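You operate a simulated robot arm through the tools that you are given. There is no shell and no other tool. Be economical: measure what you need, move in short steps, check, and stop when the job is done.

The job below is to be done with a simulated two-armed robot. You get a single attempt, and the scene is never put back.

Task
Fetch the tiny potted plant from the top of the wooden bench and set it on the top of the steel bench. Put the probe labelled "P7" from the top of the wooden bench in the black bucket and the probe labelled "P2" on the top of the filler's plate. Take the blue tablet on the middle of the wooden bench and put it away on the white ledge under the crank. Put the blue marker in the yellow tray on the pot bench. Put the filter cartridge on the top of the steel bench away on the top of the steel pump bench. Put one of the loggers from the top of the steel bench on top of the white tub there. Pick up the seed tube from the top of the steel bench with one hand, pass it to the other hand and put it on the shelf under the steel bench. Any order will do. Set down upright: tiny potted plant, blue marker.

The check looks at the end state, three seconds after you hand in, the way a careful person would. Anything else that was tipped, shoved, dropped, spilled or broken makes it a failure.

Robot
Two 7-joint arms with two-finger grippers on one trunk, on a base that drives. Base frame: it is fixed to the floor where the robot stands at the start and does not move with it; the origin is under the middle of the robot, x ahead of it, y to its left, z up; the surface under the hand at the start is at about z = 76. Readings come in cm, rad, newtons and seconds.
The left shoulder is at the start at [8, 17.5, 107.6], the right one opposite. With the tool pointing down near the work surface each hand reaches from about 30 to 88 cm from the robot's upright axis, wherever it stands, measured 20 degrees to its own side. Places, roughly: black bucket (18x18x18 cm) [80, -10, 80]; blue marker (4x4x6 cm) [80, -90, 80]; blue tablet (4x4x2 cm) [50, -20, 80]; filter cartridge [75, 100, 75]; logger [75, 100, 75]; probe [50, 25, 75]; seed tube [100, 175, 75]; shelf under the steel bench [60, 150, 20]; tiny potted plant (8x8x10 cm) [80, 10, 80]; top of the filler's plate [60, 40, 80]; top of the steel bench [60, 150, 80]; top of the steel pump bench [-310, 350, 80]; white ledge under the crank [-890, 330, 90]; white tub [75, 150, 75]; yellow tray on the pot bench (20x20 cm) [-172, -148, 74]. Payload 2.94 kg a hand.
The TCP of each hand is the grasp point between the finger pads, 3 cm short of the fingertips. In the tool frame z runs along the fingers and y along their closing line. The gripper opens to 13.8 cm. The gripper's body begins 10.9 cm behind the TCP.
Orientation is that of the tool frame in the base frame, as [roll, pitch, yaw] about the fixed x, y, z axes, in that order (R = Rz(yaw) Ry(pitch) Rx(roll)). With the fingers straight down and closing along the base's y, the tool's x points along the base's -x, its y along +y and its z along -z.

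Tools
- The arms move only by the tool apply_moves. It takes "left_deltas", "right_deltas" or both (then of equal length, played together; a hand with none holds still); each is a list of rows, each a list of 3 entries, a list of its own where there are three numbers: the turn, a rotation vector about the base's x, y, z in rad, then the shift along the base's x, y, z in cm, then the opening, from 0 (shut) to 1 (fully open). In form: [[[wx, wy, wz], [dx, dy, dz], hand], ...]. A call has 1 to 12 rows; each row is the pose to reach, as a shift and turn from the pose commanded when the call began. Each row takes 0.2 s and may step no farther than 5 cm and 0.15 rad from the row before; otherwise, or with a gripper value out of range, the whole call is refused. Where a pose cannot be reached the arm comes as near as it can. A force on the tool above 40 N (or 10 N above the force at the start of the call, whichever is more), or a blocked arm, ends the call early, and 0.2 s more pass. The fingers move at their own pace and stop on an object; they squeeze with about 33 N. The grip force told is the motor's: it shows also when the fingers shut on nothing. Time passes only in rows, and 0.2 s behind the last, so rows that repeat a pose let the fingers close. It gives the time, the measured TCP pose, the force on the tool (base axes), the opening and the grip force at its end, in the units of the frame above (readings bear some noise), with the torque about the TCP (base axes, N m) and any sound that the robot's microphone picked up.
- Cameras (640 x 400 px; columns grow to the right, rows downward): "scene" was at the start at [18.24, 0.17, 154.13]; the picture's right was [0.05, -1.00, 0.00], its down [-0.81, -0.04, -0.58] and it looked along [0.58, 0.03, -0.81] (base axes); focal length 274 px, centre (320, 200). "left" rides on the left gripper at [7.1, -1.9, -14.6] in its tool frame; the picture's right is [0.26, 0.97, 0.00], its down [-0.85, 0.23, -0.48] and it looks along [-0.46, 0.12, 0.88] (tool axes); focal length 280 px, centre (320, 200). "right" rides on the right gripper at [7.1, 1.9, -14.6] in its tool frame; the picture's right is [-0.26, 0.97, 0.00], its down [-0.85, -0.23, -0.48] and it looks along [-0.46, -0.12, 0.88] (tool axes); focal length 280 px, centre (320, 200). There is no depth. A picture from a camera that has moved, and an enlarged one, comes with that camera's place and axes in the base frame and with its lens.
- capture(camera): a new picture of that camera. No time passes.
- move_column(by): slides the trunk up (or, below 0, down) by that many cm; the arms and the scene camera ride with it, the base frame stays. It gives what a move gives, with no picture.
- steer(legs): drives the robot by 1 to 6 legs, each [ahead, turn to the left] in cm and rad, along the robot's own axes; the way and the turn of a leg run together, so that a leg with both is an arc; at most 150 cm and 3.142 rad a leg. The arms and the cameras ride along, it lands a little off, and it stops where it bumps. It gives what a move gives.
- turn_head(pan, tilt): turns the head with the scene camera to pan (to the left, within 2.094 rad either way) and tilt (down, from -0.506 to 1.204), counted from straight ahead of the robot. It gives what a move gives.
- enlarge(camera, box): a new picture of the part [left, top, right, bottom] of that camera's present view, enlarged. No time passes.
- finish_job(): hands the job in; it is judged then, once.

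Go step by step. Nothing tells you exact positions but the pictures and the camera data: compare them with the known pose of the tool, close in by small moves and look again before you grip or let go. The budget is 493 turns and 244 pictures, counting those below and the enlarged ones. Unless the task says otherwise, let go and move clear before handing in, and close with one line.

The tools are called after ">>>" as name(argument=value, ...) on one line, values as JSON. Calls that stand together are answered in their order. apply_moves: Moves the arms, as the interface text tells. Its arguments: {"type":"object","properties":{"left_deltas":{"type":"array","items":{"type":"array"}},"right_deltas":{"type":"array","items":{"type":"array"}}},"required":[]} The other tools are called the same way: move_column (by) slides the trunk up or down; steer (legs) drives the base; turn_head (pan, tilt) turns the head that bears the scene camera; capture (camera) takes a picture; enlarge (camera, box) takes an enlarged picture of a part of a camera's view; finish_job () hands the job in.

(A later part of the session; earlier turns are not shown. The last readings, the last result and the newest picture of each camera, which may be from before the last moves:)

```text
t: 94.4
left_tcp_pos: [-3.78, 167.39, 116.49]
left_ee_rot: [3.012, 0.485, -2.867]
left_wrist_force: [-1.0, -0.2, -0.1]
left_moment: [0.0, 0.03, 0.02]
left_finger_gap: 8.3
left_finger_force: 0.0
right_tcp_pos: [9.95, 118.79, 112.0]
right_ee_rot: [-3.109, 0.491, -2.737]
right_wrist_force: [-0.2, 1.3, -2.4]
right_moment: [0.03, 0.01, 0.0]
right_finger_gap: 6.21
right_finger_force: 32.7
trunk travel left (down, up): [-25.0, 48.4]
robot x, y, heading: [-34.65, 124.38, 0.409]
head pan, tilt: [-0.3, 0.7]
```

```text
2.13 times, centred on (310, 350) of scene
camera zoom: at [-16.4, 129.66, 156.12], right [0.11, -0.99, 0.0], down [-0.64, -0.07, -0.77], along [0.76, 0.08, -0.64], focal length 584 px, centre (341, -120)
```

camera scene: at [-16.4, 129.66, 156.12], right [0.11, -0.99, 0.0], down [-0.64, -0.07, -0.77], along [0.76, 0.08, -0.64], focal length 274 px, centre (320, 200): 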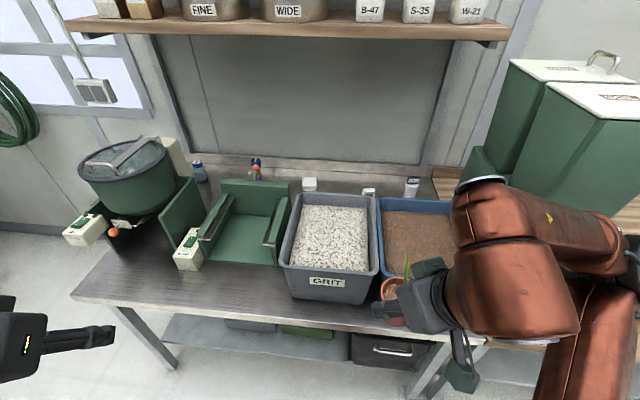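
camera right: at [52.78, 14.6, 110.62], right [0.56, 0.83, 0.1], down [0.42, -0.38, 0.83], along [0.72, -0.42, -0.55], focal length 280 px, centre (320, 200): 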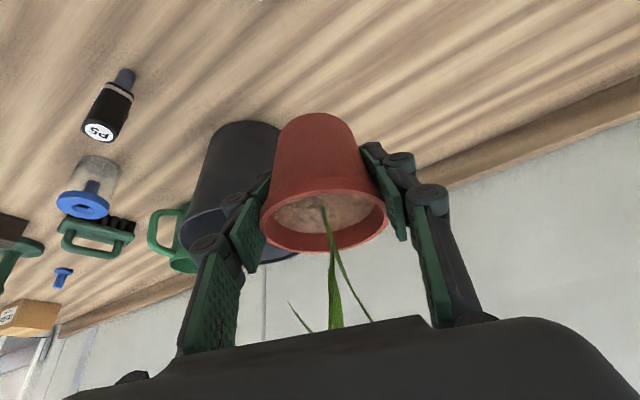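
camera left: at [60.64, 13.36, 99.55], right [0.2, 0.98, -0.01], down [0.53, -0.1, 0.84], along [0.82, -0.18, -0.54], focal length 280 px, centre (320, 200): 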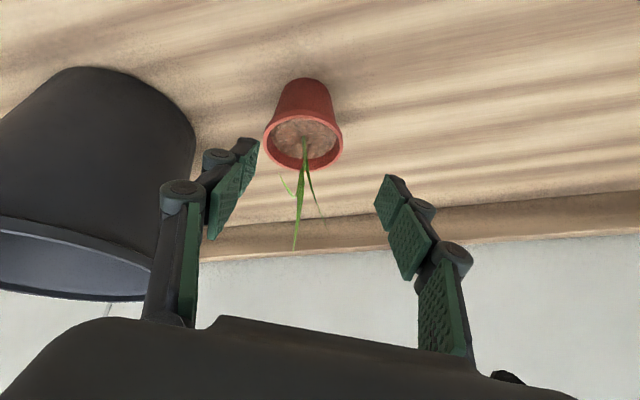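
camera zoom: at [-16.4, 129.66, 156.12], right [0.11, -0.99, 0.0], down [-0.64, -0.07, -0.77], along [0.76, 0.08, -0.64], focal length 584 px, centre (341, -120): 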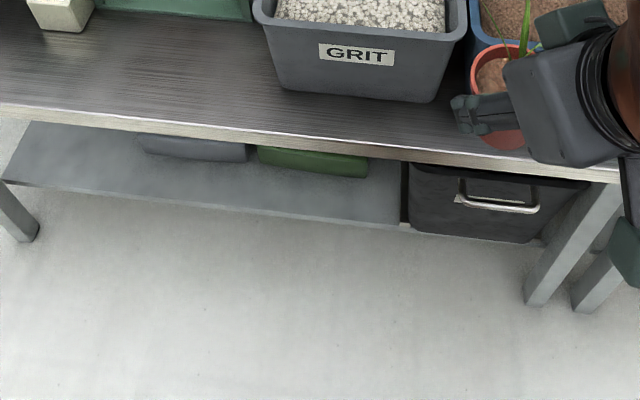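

The plant is held. I see the steel bench with bins, shaker and mixer; small things stand behind them. I drive further along to be in front of the free area before the shaker.

>>> steer(legs=[[0, 1.16], [35, 0], [0, -1.3]])

>>> turn_head(pan=0.0, tilt=0.8)

>>> capture(camera="scene")

```text
t: 102.9
left_tcp_pos: [1.5, 196.84, 116.68]
left_ee_rot: [3.012, 0.486, -3.012]
left_wrist_force: [-0.5, 0.1, -0.1]
left_moment: [-0.01, 0.0, 0.04]
left_finger_gap: 8.3
left_finger_force: 0.2
right_tcp_pos: [8.13, 146.91, 112.01]
right_ee_rot: [-3.11, 0.489, -2.881]
right_wrist_force: [-0.4, -0.1, -1.7]
right_moment: [-0.02, 0.01, 0.02]
right_finger_gap: 6.2
right_finger_force: 33.2
trunk travel left (down, up): [-25.0, 48.4]
robot x, y, heading: [-35.37, 158.92, 0.259]
head pan, tilt: [-0.3, 0.7]
```

```text
t: 103.7
left_tcp_pos: [1.47, 196.98, 116.58]
left_ee_rot: [3.011, 0.485, -3.012]
left_wrist_force: [-0.3, -0.3, -0.2]
left_moment: [0.02, 0.03, -0.01]
left_finger_gap: 8.28
left_finger_force: 0.0
right_tcp_pos: [8.08, 146.85, 112.02]
right_ee_rot: [-3.108, 0.492, -2.881]
right_wrist_force: [-0.8, 0.1, -1.6]
right_moment: [0.02, 0.01, 0.0]
right_finger_gap: 6.21
right_finger_force: 32.3
trunk travel left (down, up): [-25.0, 48.4]
robot x, y, heading: [-35.77, 159.11, 0.264]
head pan, tilt: [0.0, 0.799]
```

```text
185 pictures are left
camera scene: at [-17.01, 163.88, 155.29], right [0.26, -0.97, 0.0], down [-0.69, -0.19, -0.7], along [0.67, 0.18, -0.72], focal length 274 px, centre (320, 200)
```

scene: 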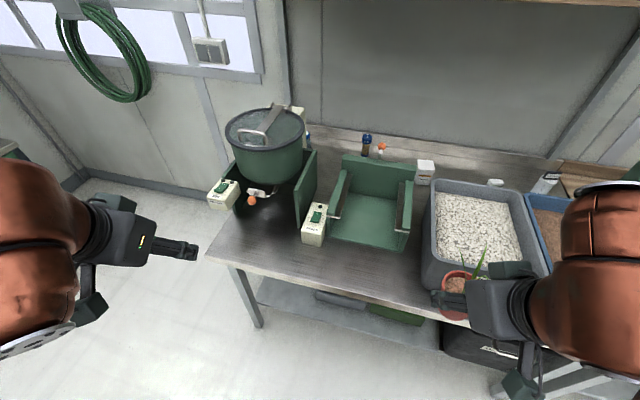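

>>> steer(legs=[[0, 0.5]])

>>> apply_moves(right_deltas=[[[0, 0, 0], [3.5, 2.8, -2], 0], [[0, 0, 0], [7, 5.6, -4], 0], [[0, 0, 0], [10.5, 8.4, -6], 0], [[0, 0, 0], [14, 11.2, -8], 0], [[0, 0, 0], [17.5, 14, -10], 0], [[0, 0, 0], [21, 16.8, -12], 0], [[0, 0, 0], [23, 18.4, -14], 0], [[0, 0, 0], [23, 18.4, -14], 0]])

>>> capture(camera="right")

>>> capture(camera="scene")

```text
t: 105.5
left_tcp_pos: [-20.72, 210.0, 116.61]
left_ee_rot: [3.011, 0.486, -2.517]
left_wrist_force: [0.6, -0.1, -0.9]
left_moment: [0.04, -0.02, -0.02]
left_finger_gap: 8.26
left_finger_force: 0.1
right_tcp_pos: [8.66, 169.06, 111.94]
right_ee_rot: [-3.109, 0.492, -2.386]
right_wrist_force: [-0.1, 0.7, -1.1]
right_moment: [-0.02, -0.01, -0.02]
right_finger_gap: 6.21
right_finger_force: 32.2
trunk travel left (down, up): [-25.0, 48.4]
robot x, y, heading: [-35.38, 159.58, 0.754]
head pan, tilt: [0.0, 0.799]
```

```text
t: 107.3
left_tcp_pos: [-20.96, 209.92, 116.7]
left_ee_rot: [3.012, 0.486, -2.517]
left_wrist_force: [0.2, 0.1, 0.7]
left_moment: [0.02, -0.03, 0.01]
left_finger_gap: 8.27
left_finger_force: 0.2
right_tcp_pos: [31.58, 187.11, 97.96]
right_ee_rot: [-3.108, 0.49, -2.386]
right_wrist_force: [-0.1, 0.3, -0.6]
right_moment: [0.01, 0.0, -0.02]
right_finger_gap: 6.16
right_finger_force: 33.4
trunk travel left (down, up): [-25.0, 48.4]
robot x, y, heading: [-35.38, 159.18, 0.758]
head pan, tilt: [0.0, 0.799]
```

```text
184 pictures are left
camera right: at [20.49, 179.9, 107.39], right [-0.48, 0.87, 0.1], down [0.53, 0.2, 0.83], along [0.7, 0.45, -0.56], focal length 280 px, centre (320, 200)
```

right: 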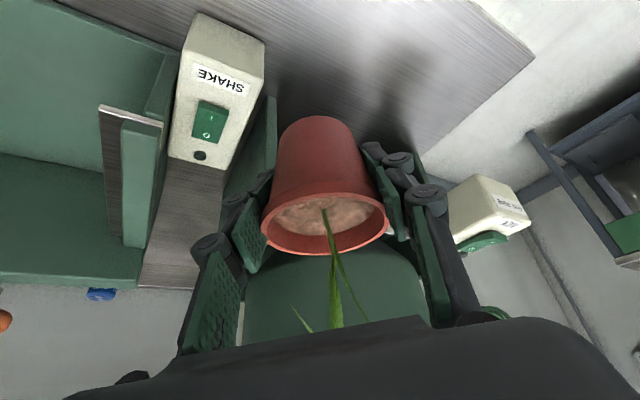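

```text
183 pictures are left
camera scene: at [-21.61, 172.02, 155.3], right [0.69, -0.73, 0.0], down [-0.52, -0.49, -0.7], along [0.51, 0.48, -0.72], focal length 274 px, centre (320, 200)
```

scene: 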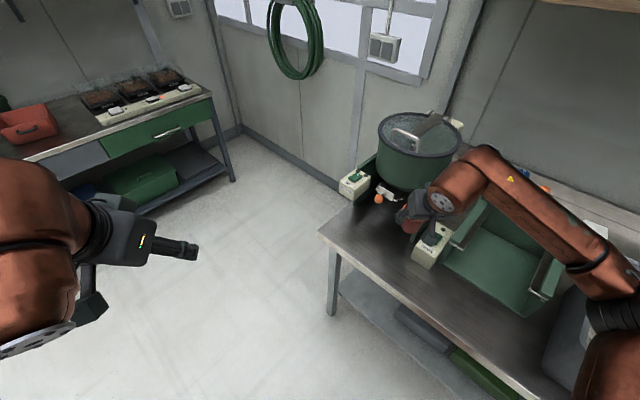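

>>> apply_moves(right_deltas=[[[0, 0, 0], [-0.5, 1.5, -4], 0], [[0, 0, 0], [-1, 3, -8], 0], [[0, 0, 0], [-1, 3, -12], 0], [[0, 0, 0], [-1, 3, -15.5], 0], [[0, 0, 0], [-1, 3, -15.5], 0]])

>>> capture(camera="right")

>>> capture(camera="scene")

```text
t: 108.5
left_tcp_pos: [-20.78, 209.82, 116.63]
left_ee_rot: [3.013, 0.484, -2.518]
left_wrist_force: [-0.7, 0.3, 0.3]
left_moment: [-0.01, 0.01, -0.02]
left_finger_gap: 8.32
left_finger_force: 0.1
right_tcp_pos: [30.68, 190.57, 82.34]
right_ee_rot: [-3.11, 0.493, -2.387]
right_wrist_force: [1.0, 0.0, -0.5]
right_moment: [0.0, 0.03, 0.03]
right_finger_gap: 6.22
right_finger_force: 33.2
trunk travel left (down, up): [-25.0, 48.4]
robot x, y, heading: [-35.29, 159.02, 0.758]
head pan, tilt: [0.0, 0.799]
```

```text
182 pictures are left
camera right: at [19.47, 183.35, 91.69], right [-0.48, 0.87, 0.1], down [0.53, 0.2, 0.83], along [0.7, 0.45, -0.56], focal length 280 px, centre (320, 200)
```

right: 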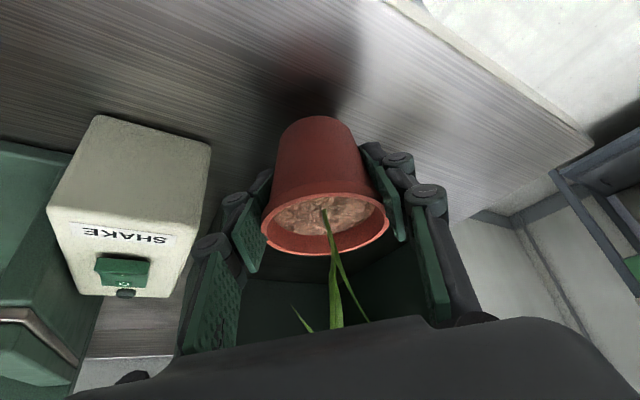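

```text
181 pictures are left
camera scene: at [-21.61, 172.04, 155.3], right [0.69, -0.73, 0.0], down [-0.52, -0.49, -0.7], along [0.51, 0.48, -0.72], focal length 274 px, centre (320, 200)
```

scene: 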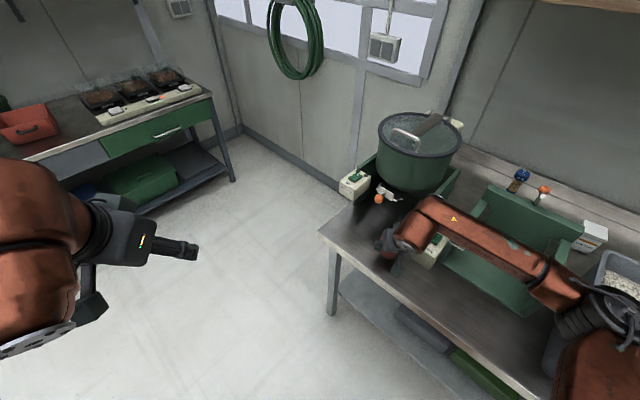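

>>> apply_moves(right_deltas=[[[0, 0, 0], [0, 0, -0.8], 0], [[0, 0, 0], [0, 0, -1.4], 0], [[0, 0, 0], [0, 0, -1.4], 0]])

>>> capture(camera="right")

```text
t: 109.3
left_tcp_pos: [-20.93, 209.98, 116.41]
left_ee_rot: [3.011, 0.484, -2.521]
left_wrist_force: [0.3, 0.0, -0.5]
left_moment: [-0.01, -0.02, 0.03]
left_finger_gap: 8.24
left_finger_force: 0.2
right_tcp_pos: [30.82, 190.41, 80.94]
right_ee_rot: [-3.109, 0.49, -2.385]
right_wrist_force: [0.1, 0.8, -0.9]
right_moment: [0.01, -0.02, 0.0]
right_finger_gap: 6.23
right_finger_force: 33.3
trunk travel left (down, up): [-25.0, 48.4]
robot x, y, heading: [-35.11, 158.91, 0.761]
head pan, tilt: [0.0, 0.799]
```

```text
180 pictures are left
camera right: at [19.61, 183.28, 90.36], right [-0.48, 0.87, 0.1], down [0.53, 0.2, 0.83], along [0.7, 0.45, -0.56], focal length 280 px, centre (320, 200)
```

right: 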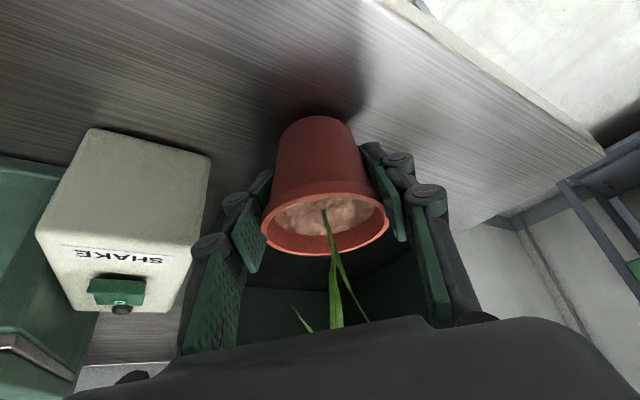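

>>> apply_moves(right_deltas=[[[0, 0, 0], [0, 0, -0.6], 0], [[0, 0, 0], [0, 0, -0.9], 0], [[0, 0, 0], [0, 0, -0.9], 0]])

```text
t: 110.1
left_tcp_pos: [-20.89, 209.82, 116.54]
left_ee_rot: [3.012, 0.486, -2.518]
left_wrist_force: [0.2, -0.3, -0.3]
left_moment: [0.01, -0.01, -0.03]
left_finger_gap: 8.27
left_finger_force: 0.0
right_tcp_pos: [30.71, 190.51, 80.14]
right_ee_rot: [-3.111, 0.492, -2.386]
right_wrist_force: [-0.7, 0.2, 0.8]
right_moment: [-0.02, -0.03, 0.01]
right_finger_gap: 6.2
right_finger_force: 33.1
trunk travel left (down, up): [-25.0, 48.4]
robot x, y, heading: [-35.31, 159.16, 0.752]
head pan, tilt: [0.0, 0.799]
```

>>> apply_moves(right_deltas=[[[0, 0, 0], [0, 0, -0.4], 0], [[0, 0, 0], [0, 0, -0.6], 0], [[0, 0, 0], [0, 0, -0.6], 0]])

>>> enlarge(camera="right", box=[230, 80, 430, 205])

```text
t: 110.9
left_tcp_pos: [-21.09, 209.81, 116.67]
left_ee_rot: [3.009, 0.487, -2.518]
left_wrist_force: [-0.6, 0.0, 0.5]
left_moment: [0.02, -0.04, -0.02]
left_finger_gap: 8.29
left_finger_force: 0.1
right_tcp_pos: [30.65, 190.39, 79.86]
right_ee_rot: [-3.108, 0.497, -2.39]
right_wrist_force: [2.7, 2.2, 24.0]
right_moment: [-0.08, -0.17, 0.0]
right_finger_gap: 6.23
right_finger_force: 33.1
trunk travel left (down, up): [-25.0, 48.4]
robot x, y, heading: [-35.3, 159.3, 0.756]
head pan, tilt: [0.0, 0.799]
```

```text
3.20 times, centred on (330, 142) of right
camera zoom: at [19.56, 183.23, 89.22], right [-0.48, 0.87, 0.1], down [0.52, 0.2, 0.83], along [0.7, 0.45, -0.55], focal length 897 px, centre (288, 384)
```

zoom: 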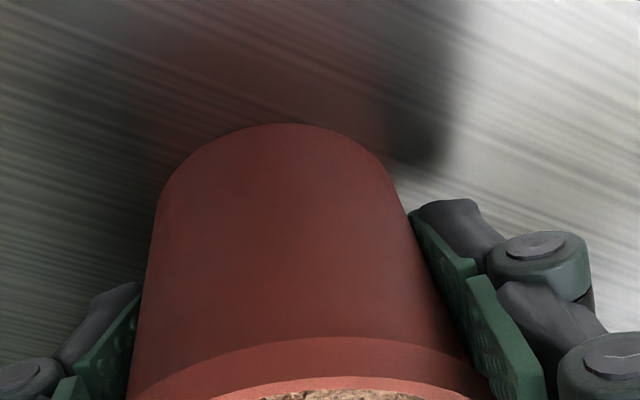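

>>> apply_moves(right_deltas=[[[0, 0, 0], [0, 0, 0.4], 0], [[0, 0, 0], [0, 0, 0.4], 0.48], [[0, 0, 0], [0, 0, 0.4], 0.6], [[0, 0, 0], [0, 0, 0.4], 0.6], [[0, 0, 0], [0, 0, 0.4], 0.6]])

>>> capture(camera="right")

```text
t: 112.1
left_tcp_pos: [-20.86, 209.84, 116.57]
left_ee_rot: [3.013, 0.486, -2.518]
left_wrist_force: [0.6, 0.8, 0.7]
left_moment: [-0.01, 0.01, 0.02]
left_finger_gap: 8.28
left_finger_force: 0.0
right_tcp_pos: [30.62, 190.46, 79.94]
right_ee_rot: [-3.108, 0.487, -2.388]
right_wrist_force: [-0.2, 0.1, -1.1]
right_moment: [0.01, 0.0, -0.01]
right_finger_gap: 8.27
right_finger_force: 0.1
trunk travel left (down, up): [-25.0, 48.4]
robot x, y, heading: [-35.51, 159.03, 0.76]
head pan, tilt: [0.0, 0.799]
```

```text
178 pictures are left
camera right: at [19.61, 183.3, 89.35], right [-0.48, 0.87, 0.1], down [0.53, 0.2, 0.83], along [0.7, 0.45, -0.56], focal length 280 px, centre (320, 200)
```

right: 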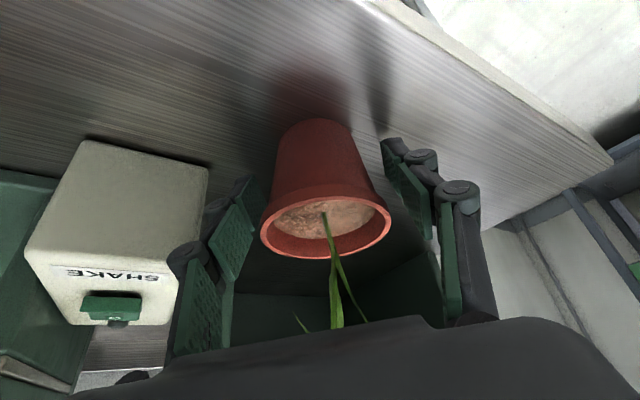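

>>> apply_moves(right_deltas=[[[0, 0, 0], [-1, -1, 2.6], 0.6], [[0, 0, 0], [-2.5, -2.3, 6.5], 0.6], [[0, 0, 0], [-4, -3.7, 10.5], 0.6], [[0, 0, 0], [-5.5, -5.1, 14], 0.6], [[0, 0, 0], [-8, -8, 16], 0.6], [[0, 0, 0], [-11, -11, 18], 0.6], [[0, 0, 0], [-14, -14, 20], 0.6], [[0, 0, 0], [-17, -17, 22], 0.6], [[0, 0, 0], [-20, -19, 24], 0.6]])

>>> capture(camera="scene")

```text
t: 114.1
left_tcp_pos: [-20.97, 209.78, 116.53]
left_ee_rot: [3.013, 0.486, -2.518]
left_wrist_force: [-0.2, 0.4, 1.3]
left_moment: [-0.02, 0.0, -0.02]
left_finger_gap: 8.27
left_finger_force: 0.1
right_tcp_pos: [10.94, 171.4, 103.97]
right_ee_rot: [-3.109, 0.491, -2.384]
right_wrist_force: [-0.9, 0.2, 0.0]
right_moment: [0.05, 0.02, -0.02]
right_finger_gap: 8.27
right_finger_force: 0.1
trunk travel left (down, up): [-25.0, 48.4]
robot x, y, heading: [-35.38, 159.25, 0.759]
head pan, tilt: [0.0, 0.799]
```

```text
177 pictures are left
camera scene: at [-21.65, 172.08, 155.29], right [0.69, -0.73, 0.0], down [-0.52, -0.49, -0.7], along [0.51, 0.48, -0.72], focal length 274 px, centre (320, 200)
```

scene: 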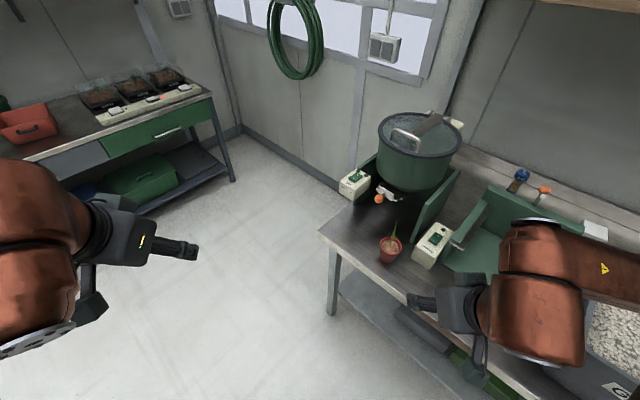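

The plant stands on the steel bench. Now I turn to survey the right part of the steel bench for tub, loggers, and the cartridge.

>>> steer(legs=[[0, -1.0]])

>>> turn_head(pan=0.1, tilt=0.5)

>>> capture(camera="scene")

```text
t: 117.0
left_tcp_pos: [15.34, 173.91, 116.55]
left_ee_rot: [3.011, 0.486, 2.756]
left_wrist_force: [1.0, -0.3, 0.0]
left_moment: [0.0, 0.01, -0.02]
left_finger_gap: 8.3
left_finger_force: 0.1
right_tcp_pos: [-0.26, 126.5, 103.87]
right_ee_rot: [-3.109, 0.49, 2.885]
right_wrist_force: [-0.4, 0.1, 0.0]
right_moment: [0.0, 0.01, 0.0]
right_finger_gap: 8.26
right_finger_force: 0.1
trunk travel left (down, up): [-25.0, 48.4]
robot x, y, heading: [-35.35, 159.35, -0.251]
head pan, tilt: [0.0, 0.799]
```

```text
t: 117.8
left_tcp_pos: [15.3, 173.96, 116.52]
left_ee_rot: [3.011, 0.485, 2.756]
left_wrist_force: [-0.3, 0.2, -0.7]
left_moment: [0.0, -0.01, 0.01]
left_finger_gap: 8.28
left_finger_force: 0.0
right_tcp_pos: [-0.29, 126.61, 103.94]
right_ee_rot: [-3.109, 0.492, 2.891]
right_wrist_force: [0.2, -0.6, -0.2]
right_moment: [0.0, -0.03, 0.01]
right_finger_gap: 8.29
right_finger_force: 0.1
trunk travel left (down, up): [-25.0, 48.4]
robot x, y, heading: [-35.16, 159.06, -0.254]
head pan, tilt: [0.099, 0.499]
```

```text
176 pictures are left
camera scene: at [-15.78, 154.81, 157.88], right [-0.15, -0.99, 0.0], down [-0.47, 0.07, -0.88], along [0.87, -0.13, -0.48], focal length 274 px, centre (320, 200)
```

scene: 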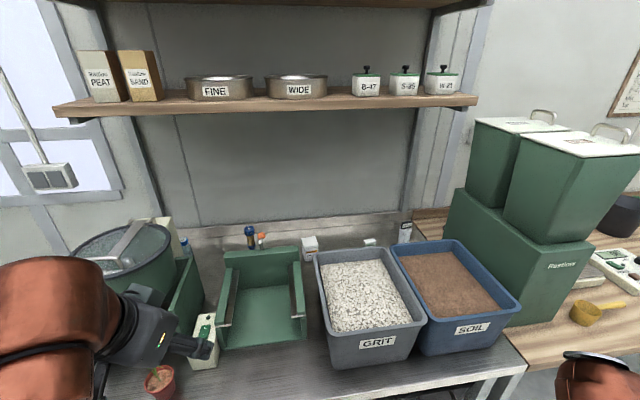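

>>> enlarge(camera="scene", box=[290, 210, 430, 280])

>>> enlarge(camera="scene", box=[160, 210, 340, 310])

```text
4.57 times, centred on (360, 245) of scene
camera zoom: at [-15.78, 154.81, 157.88], right [-0.15, -0.99, 0.0], down [-0.47, 0.07, -0.88], along [0.87, -0.13, -0.48], focal length 1252 px, centre (137, -6)
```

zoom: 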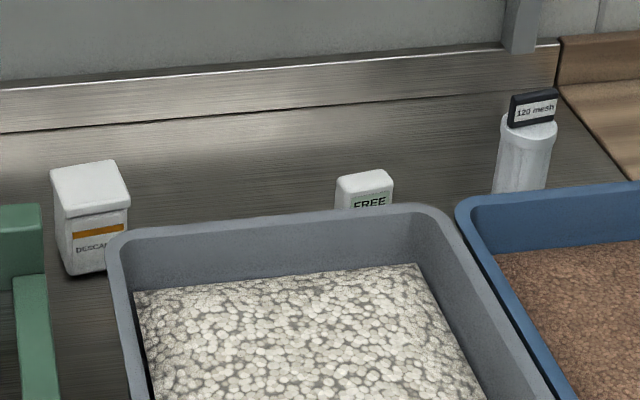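

```text
3.56 times, centred on (250, 260) of scene
camera zoom: at [-15.78, 154.81, 157.88], right [-0.15, -0.99, 0.0], down [-0.47, 0.07, -0.88], along [0.87, -0.13, -0.48], focal length 974 px, centre (569, -13)
```

zoom: 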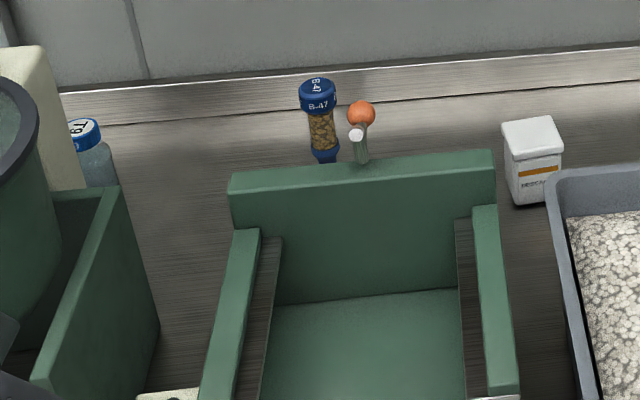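

I found: white tub at ~(82,145), a logger ("FREE") at ~(82,117), the cartridge near (82,100), the seed tube at ~(91,171). They are far back, so I test whether lowering the trunk brings the shoulders forward.

>>> move_column(by=-12)

>>> enlarge(camera="scene", box=[290, 170, 450, 270])

```text
t: 119.3
left_tcp_pos: [15.27, 173.93, 104.64]
left_ee_rot: [3.012, 0.487, 2.758]
left_wrist_force: [-0.9, -0.5, 1.2]
left_moment: [-0.01, -0.06, -0.01]
left_finger_gap: 8.31
left_finger_force: 0.1
right_tcp_pos: [-0.34, 126.57, 91.89]
right_ee_rot: [-3.11, 0.49, 2.886]
right_wrist_force: [0.2, 0.0, -0.2]
right_moment: [-0.01, -0.01, -0.02]
right_finger_gap: 8.29
right_finger_force: 0.0
trunk travel left (down, up): [-13.0, 60.4]
robot x, y, heading: [-35.14, 159.14, -0.252]
head pan, tilt: [0.099, 0.499]
```

```text
4.00 times, centred on (370, 220) of scene
camera zoom: at [-5.68, 152.23, 144.83], right [-0.15, -0.99, 0.0], down [-0.47, 0.07, -0.88], along [0.87, -0.13, -0.48], focal length 1096 px, centre (120, 120)
```

zoom: 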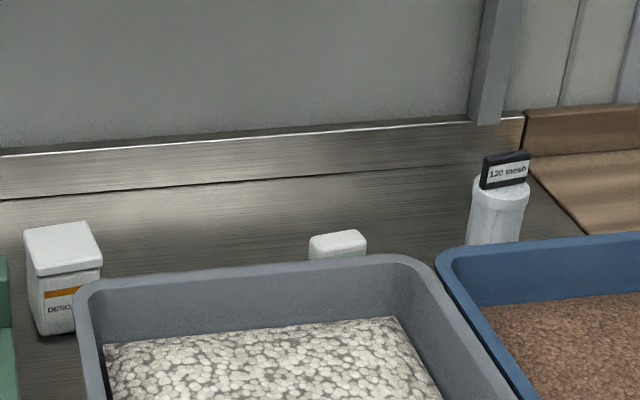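

Lowering the trunk leans it forward; but the chest could meet the bins, so I keep the normal height, and drive to (-6,125) facing right so that the left arm reaches cartridge and logger.

>>> move_column(by=12)

>>> steer(legs=[[0, -0.61], [38, 0]])

>>> turn_head(pan=0.3, tilt=0.9)

>>> capture(camera="scene")

>>> capture(camera="left")

```text
t: 120.8
left_tcp_pos: [15.36, 174.0, 116.45]
left_ee_rot: [3.011, 0.485, 2.757]
left_wrist_force: [-0.3, 0.7, -0.2]
left_moment: [0.02, 0.0, -0.02]
left_finger_gap: 8.28
left_finger_force: 0.1
right_tcp_pos: [-0.25, 126.6, 103.74]
right_ee_rot: [-3.109, 0.488, 2.889]
right_wrist_force: [-0.2, 0.1, -0.4]
right_moment: [0.03, 0.02, 0.03]
right_finger_gap: 8.26
right_finger_force: 0.1
trunk travel left (down, up): [-25.0, 48.4]
robot x, y, heading: [-35.69, 158.93, -0.251]
head pan, tilt: [0.099, 0.499]
```

```text
t: 125.0
left_tcp_pos: [39.08, 111.88, 116.5]
left_ee_rot: [3.012, 0.483, 2.131]
left_wrist_force: [0.4, -0.4, -0.1]
left_moment: [0.02, 0.02, 0.0]
left_finger_gap: 8.28
left_finger_force: 0.0
right_tcp_pos: [-1.38, 82.63, 103.84]
right_ee_rot: [-3.109, 0.489, 2.262]
right_wrist_force: [0.0, 0.0, -0.3]
right_moment: [0.04, -0.01, -0.03]
right_finger_gap: 8.28
right_finger_force: 0.1
trunk travel left (down, up): [-25.0, 48.4]
robot x, y, heading: [-10.75, 129.26, -0.879]
head pan, tilt: [0.099, 0.499]
```

```text
t: 125.8
left_tcp_pos: [38.95, 111.89, 116.49]
left_ee_rot: [3.012, 0.484, 2.131]
left_wrist_force: [0.1, 0.1, 0.1]
left_moment: [0.01, -0.04, -0.02]
left_finger_gap: 8.27
left_finger_force: 0.0
right_tcp_pos: [-1.4, 82.73, 103.95]
right_ee_rot: [-3.108, 0.492, 2.262]
right_wrist_force: [0.6, -0.2, -0.6]
right_moment: [0.05, 0.0, 0.0]
right_finger_gap: 8.28
right_finger_force: 0.0
trunk travel left (down, up): [-25.0, 48.4]
robot x, y, heading: [-10.85, 129.83, -0.872]
head pan, tilt: [0.3, 0.901]
```

```text
172 pictures are left
camera scene: at [2.52, 116.81, 154.5], right [-0.54, -0.84, 0.0], down [-0.66, 0.43, -0.62], along [0.52, -0.34, -0.78], focal length 274 px, centre (320, 200)
```

scene: 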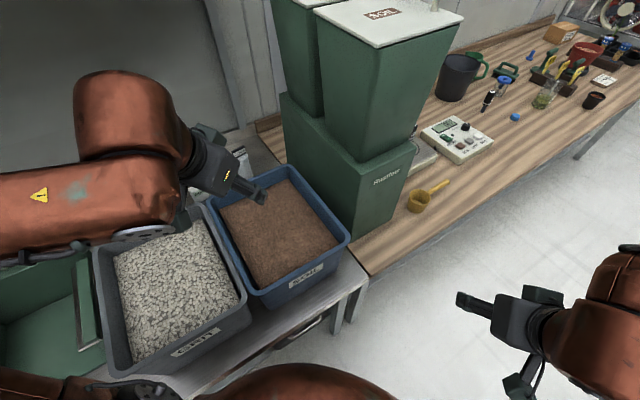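

```text
171 pictures are left
camera left: at [28.92, 120.83, 125.67], right [0.66, 0.75, -0.01], down [0.42, -0.35, 0.84], along [0.63, -0.56, -0.54], focal length 280 px, centre (320, 200)
```

left: 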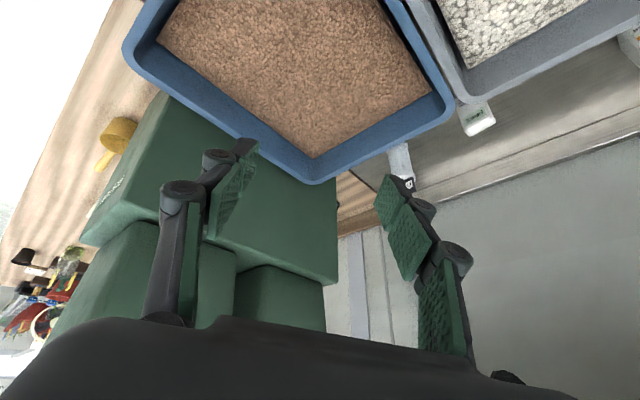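

>>> steer(legs=[[6, 0], [0, 0.15]])

>>> apply_moves(left_deltas=[[[0, 0, 0.1], [2.5, 0.5, 0], 0.6], [[0, 0, 0.2], [5, 1, 0], 0.6], [[0, 0, 0.3], [7.5, 1.5, -1], 0.6], [[0, 0, 0.4], [10, 2, -2], 0.6], [[0, 0, 0.5], [12, 2.5, -3], 0.6], [[0, 0, 0.6], [14, 3, -4], 0.6], [[0, 0, 0.6], [14, 3, -4], 0.6]])

>>> capture(camera="left")

```text
t: 127.5
left_tcp_pos: [44.95, 114.91, 116.5]
left_ee_rot: [3.012, 0.485, 2.283]
left_wrist_force: [0.1, 0.1, 0.7]
left_moment: [-0.02, 0.01, -0.02]
left_finger_gap: 8.26
left_finger_force: 0.1
right_tcp_pos: [9.47, 80.01, 103.75]
right_ee_rot: [-3.107, 0.489, 2.417]
right_wrist_force: [0.4, 0.5, 1.0]
right_moment: [-0.02, 0.0, 0.0]
right_finger_gap: 8.28
right_finger_force: 0.1
trunk travel left (down, up): [-25.0, 48.4]
robot x, y, heading: [-6.52, 125.1, -0.723]
head pan, tilt: [0.3, 0.901]
```

```text
t: 129.1
left_tcp_pos: [59.07, 118.22, 112.41]
left_ee_rot: [3.011, 0.484, 2.887]
left_wrist_force: [0.5, 0.5, -0.6]
left_moment: [0.0, 0.02, -0.01]
left_finger_gap: 8.25
left_finger_force: 0.1
right_tcp_pos: [9.55, 80.08, 103.88]
right_ee_rot: [-3.107, 0.491, 2.412]
right_wrist_force: [0.2, -0.1, 0.0]
right_moment: [0.0, -0.03, 0.01]
right_finger_gap: 8.27
right_finger_force: 0.1
trunk travel left (down, up): [-25.0, 48.4]
robot x, y, heading: [-6.97, 124.91, -0.722]
head pan, tilt: [0.3, 0.901]
```

```text
170 pictures are left
camera left: at [45.62, 117.85, 121.65], right [-0.04, 1.0, -0.01], down [0.54, 0.03, 0.84], along [0.84, 0.03, -0.54], focal length 280 px, centre (320, 200)
```

left: 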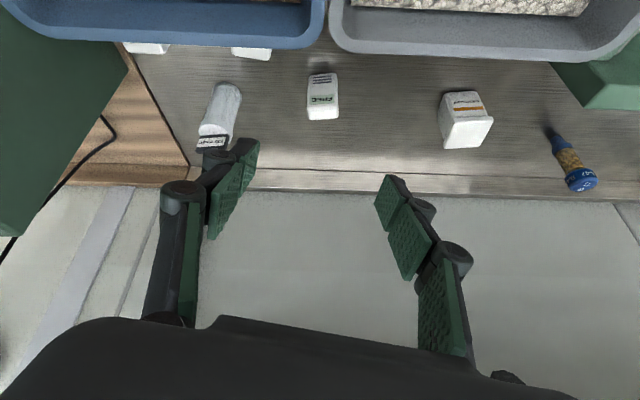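

>>> enlarge(camera="left", box=[120, 30, 360, 180])

>>> enlarge(camera="left", box=[400, 60, 640, 210])

```text
2.67 times, centred on (240, 105) of left
camera zoom: at [45.62, 117.85, 121.65], right [-0.04, 1.0, -0.01], down [0.54, 0.03, 0.84], along [0.84, 0.03, -0.54], focal length 748 px, centre (533, 453)
```

zoom: 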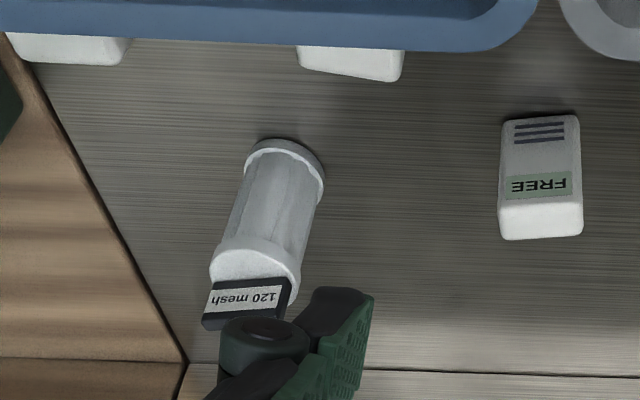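

```text
2.67 times, centred on (520, 135) of left
camera zoom: at [45.62, 117.85, 121.65], right [-0.04, 1.0, -0.01], down [0.54, 0.03, 0.84], along [0.84, 0.03, -0.54], focal length 748 px, centre (-213, 373)
```

zoom: 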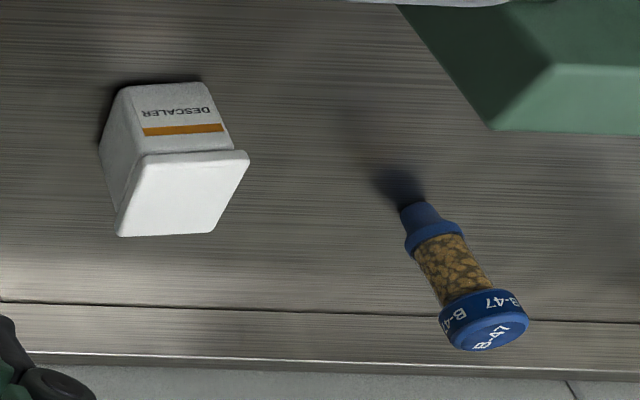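

The view is clear now: "FREE" logger stands at about (76.8,119.1), tub (Descaler) at (81.5,146), cartridge at (80,101.3). I approach the logger.

>>> apply_moves(left_deltas=[[[0, 0, 0.05], [2.6, 0.2, -3], 0.6], [[0, 0, 0.1], [5.2, 0.4, -6.5], 0.6], [[0, 0, 0.15], [7.8, 0.6, -10], 0.6], [[0, 0, 0.2], [10, 0.8, -14], 0.6], [[0, 0, 0.25], [11.8, 0.9, -18], 0.6], [[0, 0, 0.25], [13.1, 0.9, -21], 0.6], [[0, 0, 0.25], [13.1, 0.9, -21], 0.6]])

>>> capture(camera="left")

>>> capture(camera="scene")

```text
t: 130.7
left_tcp_pos: [72.11, 118.93, 91.58]
left_ee_rot: [3.014, 0.487, 3.135]
left_wrist_force: [-1.0, -0.9, -0.7]
left_moment: [-0.03, -0.03, -0.01]
left_finger_gap: 8.27
left_finger_force: 0.1
right_tcp_pos: [9.43, 79.97, 103.8]
right_ee_rot: [-3.111, 0.49, 2.414]
right_wrist_force: [0.5, -0.3, -0.5]
right_moment: [0.01, -0.02, -0.01]
right_finger_gap: 8.26
right_finger_force: 0.0
trunk travel left (down, up): [-25.0, 48.4]
robot x, y, heading: [-6.91, 124.71, -0.721]
head pan, tilt: [0.3, 0.901]
```

```text
167 pictures are left
camera left: at [59.13, 115.26, 100.7], right [-0.28, 0.96, -0.01], down [0.52, 0.16, 0.84], along [0.81, 0.23, -0.54], focal length 280 px, centre (320, 200)
```

left: 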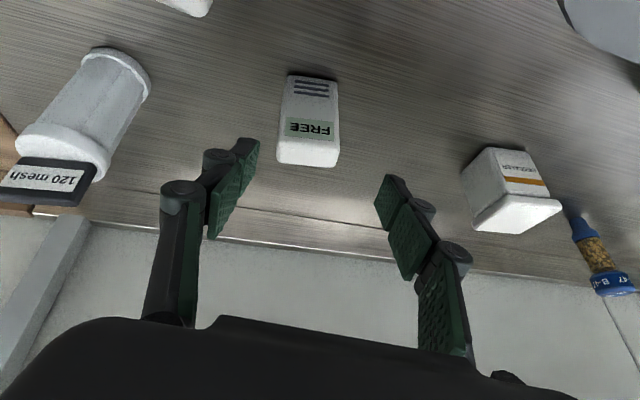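

```text
166 pictures are left
camera scene: at [8.1, 114.34, 154.51], right [-0.41, -0.91, 0.0], down [-0.71, 0.32, -0.62], along [0.57, -0.26, -0.78], focal length 274 px, centre (320, 200)
```

scene: 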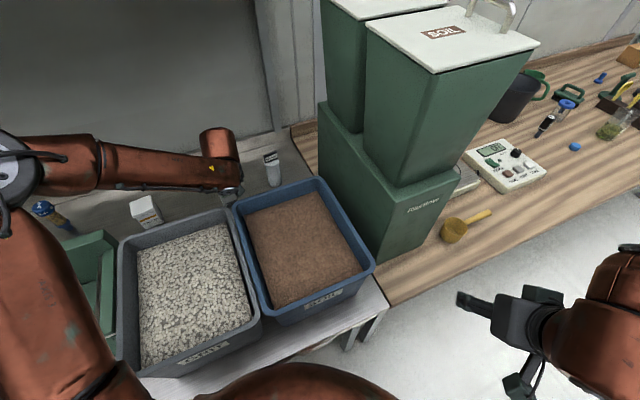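

>>> apply_moves(left_deltas=[[[0, 0, 0], [1.6, 0, -3.5], 0.6], [[0, 0, 0], [3.2, 0, -7], 0.6], [[0, 0, 0], [4.5, 0, -10], 0.6], [[0, 0, 0], [4.5, 0, -10], 0.6]])

>>> capture(camera="left")

```text
t: 131.7
left_tcp_pos: [76.59, 119.13, 81.96]
left_ee_rot: [3.013, 0.487, 3.133]
left_wrist_force: [-0.9, 0.2, 0.0]
left_moment: [-0.03, -0.03, -0.04]
left_finger_gap: 8.31
left_finger_force: 0.0
right_tcp_pos: [9.24, 79.94, 103.99]
right_ee_rot: [-3.11, 0.491, 2.412]
right_wrist_force: [-0.4, -0.6, -0.4]
right_moment: [-0.04, -0.07, 0.0]
right_finger_gap: 8.3
right_finger_force: 0.1
trunk travel left (down, up): [-25.0, 48.4]
robot x, y, heading: [-6.55, 124.98, -0.721]
head pan, tilt: [0.3, 0.901]
```

```text
165 pictures are left
camera left: at [63.65, 115.37, 91.09], right [-0.28, 0.96, -0.01], down [0.52, 0.16, 0.84], along [0.81, 0.23, -0.54], focal length 280 px, centre (320, 200)
```

left: 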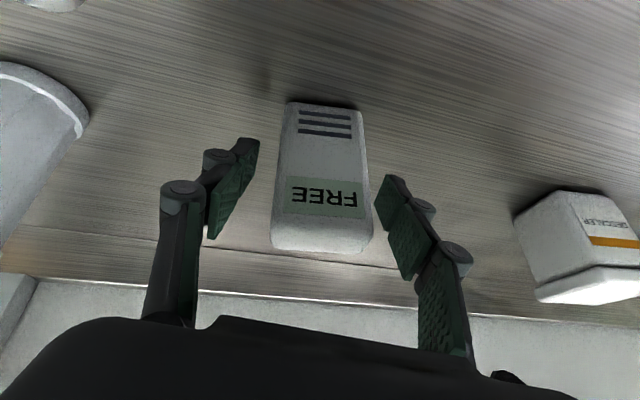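

>>> apply_moves(left_deltas=[[[0, 0, 0], [0, 0, 0], 0], [[0, 0, 0], [0, 0, 0], 0], [[0, 0, 0], [0, 0, 0], 0], [[0, 0, 0], [0, 0, 0], 0], [[0, 0, 0], [0, 0, 0], 0], [[0, 0, 0], [0, 0, 3], 0], [[0, 0, 0], [0, 0, 7.5], 0], [[0, 0, 0], [0, 0, 12], 0], [[0, 0, 0], [0, 0, 15], 0], [[0, 0, 0], [1, 4.5, 15], 0], [[0, 0, 0], [2, 9, 15], 0], [[0, 0, 0], [2.5, 13.5, 15], 0]])

>>> capture(camera="left")

>>> capture(camera="scene")

```text
t: 134.3
left_tcp_pos: [78.82, 132.27, 96.33]
left_ee_rot: [3.013, 0.484, 3.136]
left_wrist_force: [1.0, 0.8, -0.7]
left_moment: [-0.01, 0.0, 0.01]
left_finger_gap: 5.12
left_finger_force: 32.6
right_tcp_pos: [9.55, 80.1, 104.0]
right_ee_rot: [-3.108, 0.49, 2.416]
right_wrist_force: [-0.3, -0.2, 0.6]
right_moment: [-0.01, 0.04, -0.01]
right_finger_gap: 8.29
right_finger_force: 0.1
trunk travel left (down, up): [-25.0, 48.4]
robot x, y, heading: [-6.78, 125.18, -0.721]
head pan, tilt: [0.3, 0.901]
```

```text
164 pictures are left
camera left: at [65.97, 128.68, 105.56], right [-0.28, 0.96, -0.01], down [0.52, 0.16, 0.84], along [0.81, 0.23, -0.54], focal length 280 px, centre (320, 200)
```

left: 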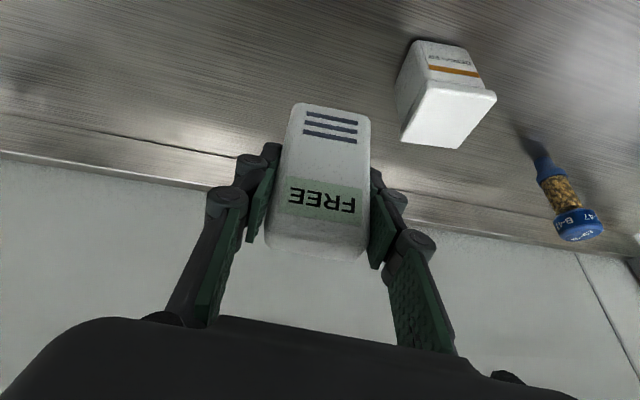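

```text
163 pictures are left
camera scene: at [8.25, 114.58, 154.51], right [-0.41, -0.91, 0.0], down [-0.71, 0.32, -0.62], along [0.57, -0.26, -0.78], focal length 274 px, centre (320, 200)
```

scene: 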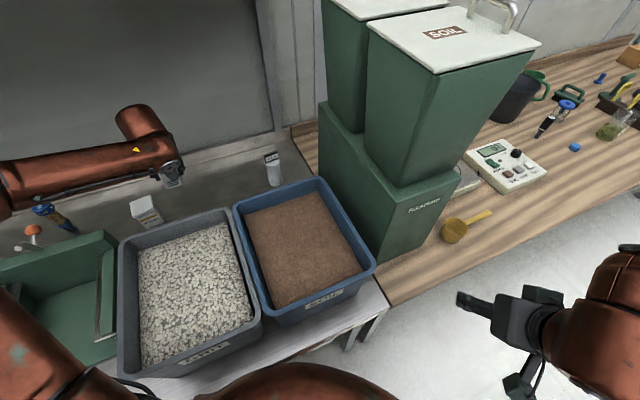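

>>> apply_moves(left_deltas=[[[0, 0, 0], [0.8, 4.8, 0], 0], [[0, 0, 0], [1.5, 9.5, 0], 0], [[0, 0, 0], [2.2, 13.9, 0], 0], [[0, 0, 0], [2.2, 13.9, -3], 0], [[0, 0, 0], [2.2, 13.9, -6], 0], [[0, 0, 0], [2.2, 13.9, -6], 0]])

>>> capture(camera="left")

>>> enlarge(camera="scene", box=[60, 140, 300, 290])

```text
t: 135.7
left_tcp_pos: [81.14, 146.1, 90.66]
left_ee_rot: [3.01, 0.485, 3.134]
left_wrist_force: [0.7, 1.0, 2.4]
left_moment: [-0.05, 0.01, 0.0]
left_finger_gap: 5.1
left_finger_force: 32.8
right_tcp_pos: [9.46, 80.07, 103.83]
right_ee_rot: [-3.11, 0.489, 2.415]
right_wrist_force: [0.3, -0.7, -0.4]
right_moment: [-0.01, 0.03, -0.05]
right_finger_gap: 8.28
right_finger_force: 0.1
trunk travel left (down, up): [-25.0, 48.4]
robot x, y, heading: [-7.2, 125.23, -0.721]
head pan, tilt: [0.3, 0.901]
```

```text
162 pictures are left
camera left: at [68.2, 142.52, 99.83], right [-0.28, 0.96, -0.01], down [0.52, 0.16, 0.84], along [0.81, 0.23, -0.54], focal length 280 px, centre (320, 200)
```

left: 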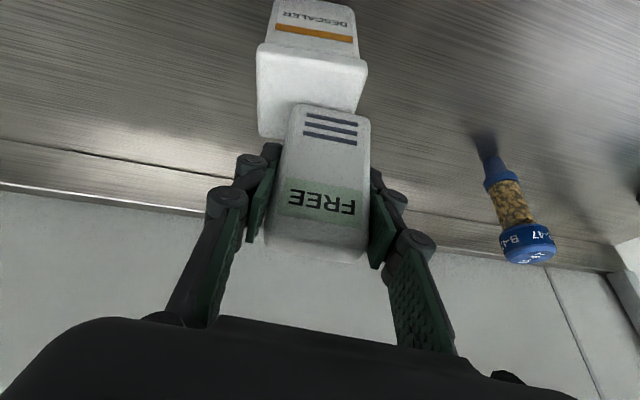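

```text
2.67 times, centred on (180, 215) of scene
camera zoom: at [8.14, 114.36, 154.51], right [-0.41, -0.91, 0.0], down [-0.71, 0.32, -0.62], along [0.57, -0.26, -0.78], focal length 730 px, centre (693, 160)
```

zoom: 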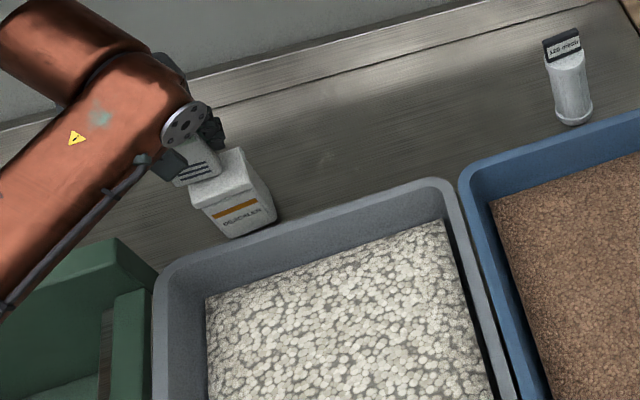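

>>> apply_moves(left_deltas=[[[0, 0, 0], [0.1, -0.6, 0.3], 0], [[0, 0, 0], [0.1, -1.2, 0.3], 0], [[0, 0, 0], [0.1, -1.2, -0.3], 0], [[0, 0, 0], [0.1, -1.2, -0.7], 0], [[0, 0, 0], [0.1, -1.2, -0.7], 0]])

>>> capture(camera="left")

```text
t: 136.9
left_tcp_pos: [81.48, 145.01, 90.26]
left_ee_rot: [3.013, 0.493, 3.135]
left_wrist_force: [4.2, 2.1, 24.7]
left_moment: [-0.34, -0.36, 0.15]
left_finger_gap: 5.15
left_finger_force: 33.0
right_tcp_pos: [9.24, 79.88, 103.92]
right_ee_rot: [-3.11, 0.491, 2.413]
right_wrist_force: [0.3, 0.4, -0.9]
right_moment: [-0.02, -0.01, -0.01]
right_finger_gap: 8.3
right_finger_force: 0.1
trunk travel left (down, up): [-25.0, 48.4]
robot x, y, heading: [-6.88, 124.97, -0.726]
head pan, tilt: [0.3, 0.901]
```

```text
160 pictures are left
camera left: at [68.51, 141.35, 99.33], right [-0.28, 0.96, -0.01], down [0.51, 0.16, 0.84], along [0.81, 0.23, -0.54], focal length 280 px, centre (320, 200)
```

left: 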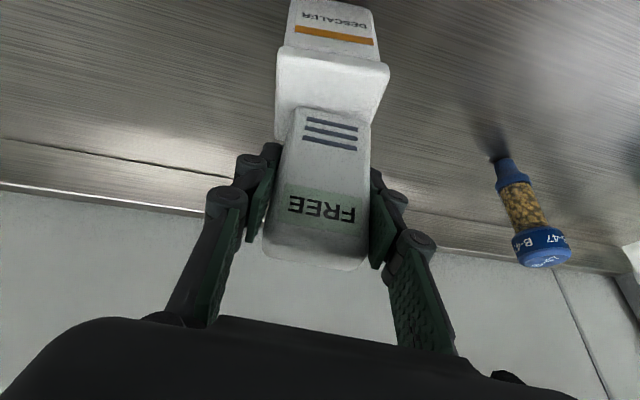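

>>> apply_moves(left_deltas=[[[0, 0, 0], [-0.4, 0, 0.3], 0], [[0, 0, 0], [-0.4, 0, 0.3], 0], [[0, 0, 0], [-0.4, 0, 0.3], 0.4], [[0, 0, 0], [-0.4, 0, 0.3], 0.55], [[0, 0, 0], [-0.4, 0, 0.3], 0.6], [[0, 0, 0], [-0.4, 0, 0.3], 0.6]])

>>> capture(camera="left")

```text
t: 138.3
left_tcp_pos: [81.07, 145.08, 90.19]
left_ee_rot: [3.009, 0.484, 3.133]
left_wrist_force: [-0.4, 0.1, 0.4]
left_moment: [0.01, 0.02, -0.02]
left_finger_gap: 8.27
left_finger_force: 0.1
right_tcp_pos: [9.49, 79.98, 103.88]
right_ee_rot: [-3.108, 0.489, 2.415]
right_wrist_force: [0.8, 0.3, 0.1]
right_moment: [-0.03, -0.04, 0.01]
right_finger_gap: 8.25
right_finger_force: 0.0
trunk travel left (down, up): [-25.0, 48.4]
robot x, y, heading: [-7.03, 124.92, -0.727]
head pan, tilt: [0.3, 0.901]
```

```text
159 pictures are left
camera left: at [68.24, 141.41, 99.31], right [-0.28, 0.96, -0.01], down [0.52, 0.16, 0.84], along [0.81, 0.23, -0.54], focal length 280 px, centre (320, 200)
```

left: 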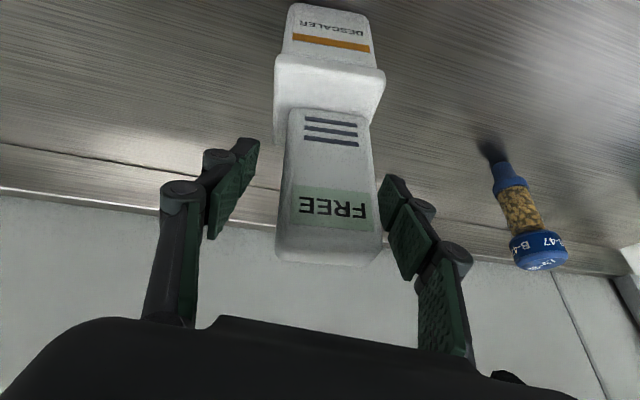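

The logger stands on the tub. I retract the left hand and tuck it.

>>> apply_moves(left_deltas=[[[0, 0, 0], [-2.2, 0, 4.3], 0.6], [[0, 0, 0], [-4.5, 0, 8.5], 0.6], [[0, 0, 0], [-7, -1, 12.5], 0.6], [[0, 0, -0.08], [-10, -4, 14.5], 0.6], [[0, 0, -0.16], [-13, -7.5, 16], 0.6], [[0, 0, -0.24], [-16, -11, 17.5], 0.6], [[0, 0, -0.32], [-19, -14.5, 19], 0.6], [[0, 0, -0.4], [-22.5, -18, 20], 0.6], [[0, 0, -0.48], [-26, -21.5, 21], 0.6], [[0, 0, -0.56], [-29.5, -25, 22], 0.6], [[0, 0, -0.64], [-33, -28, 23], 0.6], [[0, 0, -0.7], [-37, -30.5, 24], 0.6]])

>>> capture(camera="scene")

```text
refused: row 8 steps farther than a row can; nothing moved
```

```text
158 pictures are left
camera scene: at [8.19, 114.37, 154.49], right [-0.41, -0.91, 0.0], down [-0.71, 0.32, -0.62], along [0.57, -0.26, -0.78], focal length 274 px, centre (320, 200)
```

scene: 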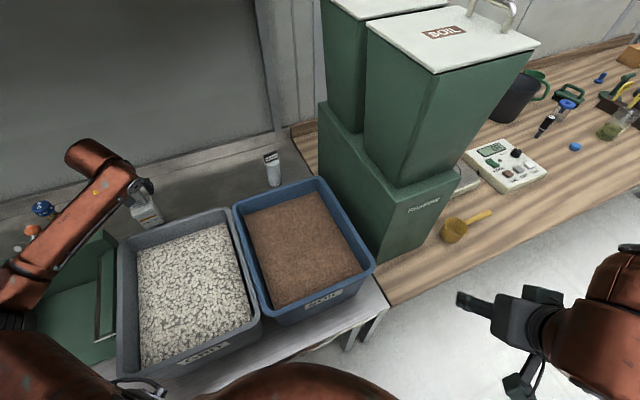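

>>> apply_moves(left_deltas=[[[0, 0, 0], [-2.2, 0, 4.3], 0.6], [[0, 0, 0], [-4.5, 0, 8.5], 0.6], [[0, 0, 0], [-7, -1, 12.5], 0.6], [[0, 0, -0.08], [-10, -4, 14.5], 0.6], [[0, 0, -0.16], [-13, -7.4, 16], 0.6], [[0, 0, -0.24], [-16, -10.8, 17.2], 0.6], [[0, 0, -0.32], [-19, -14.2, 18.4], 0.6], [[0, 0, -0.4], [-22.2, -17.6, 19.4], 0.6], [[0, 0, -0.48], [-25.4, -21, 20.4], 0.6], [[0, 0, -0.56], [-28.8, -24.4, 21.4], 0.6], [[0, 0, -0.64], [-32, -27.5, 22.4], 0.6], [[0, 0, -0.7], [-35.5, -30, 23.4], 0.6]])

>>> capture(camera="left")

```text
t: 140.9
left_tcp_pos: [45.33, 115.12, 113.71]
left_ee_rot: [3.011, 0.484, 2.431]
left_wrist_force: [-1.0, 0.1, 0.6]
left_moment: [0.03, -0.02, -0.01]
left_finger_gap: 8.26
left_finger_force: 0.1
right_tcp_pos: [9.35, 79.91, 103.84]
right_ee_rot: [-3.11, 0.49, 2.415]
right_wrist_force: [0.3, -0.6, -0.8]
right_moment: [0.04, -0.04, 0.05]
right_finger_gap: 8.28
right_finger_force: 0.1
trunk travel left (down, up): [-25.0, 48.4]
robot x, y, heading: [-6.73, 124.68, -0.727]
head pan, tilt: [0.3, 0.901]
```

```text
157 pictures are left
camera left: at [33.07, 120.67, 122.85], right [0.4, 0.92, -0.01], down [0.5, -0.21, 0.84], along [0.77, -0.34, -0.54], focal length 280 px, centre (320, 200)
```

left: 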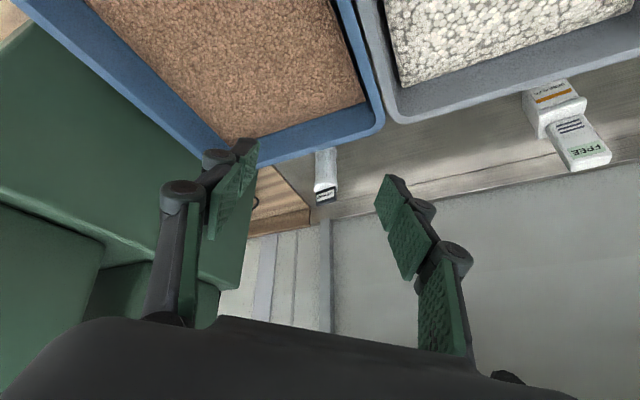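

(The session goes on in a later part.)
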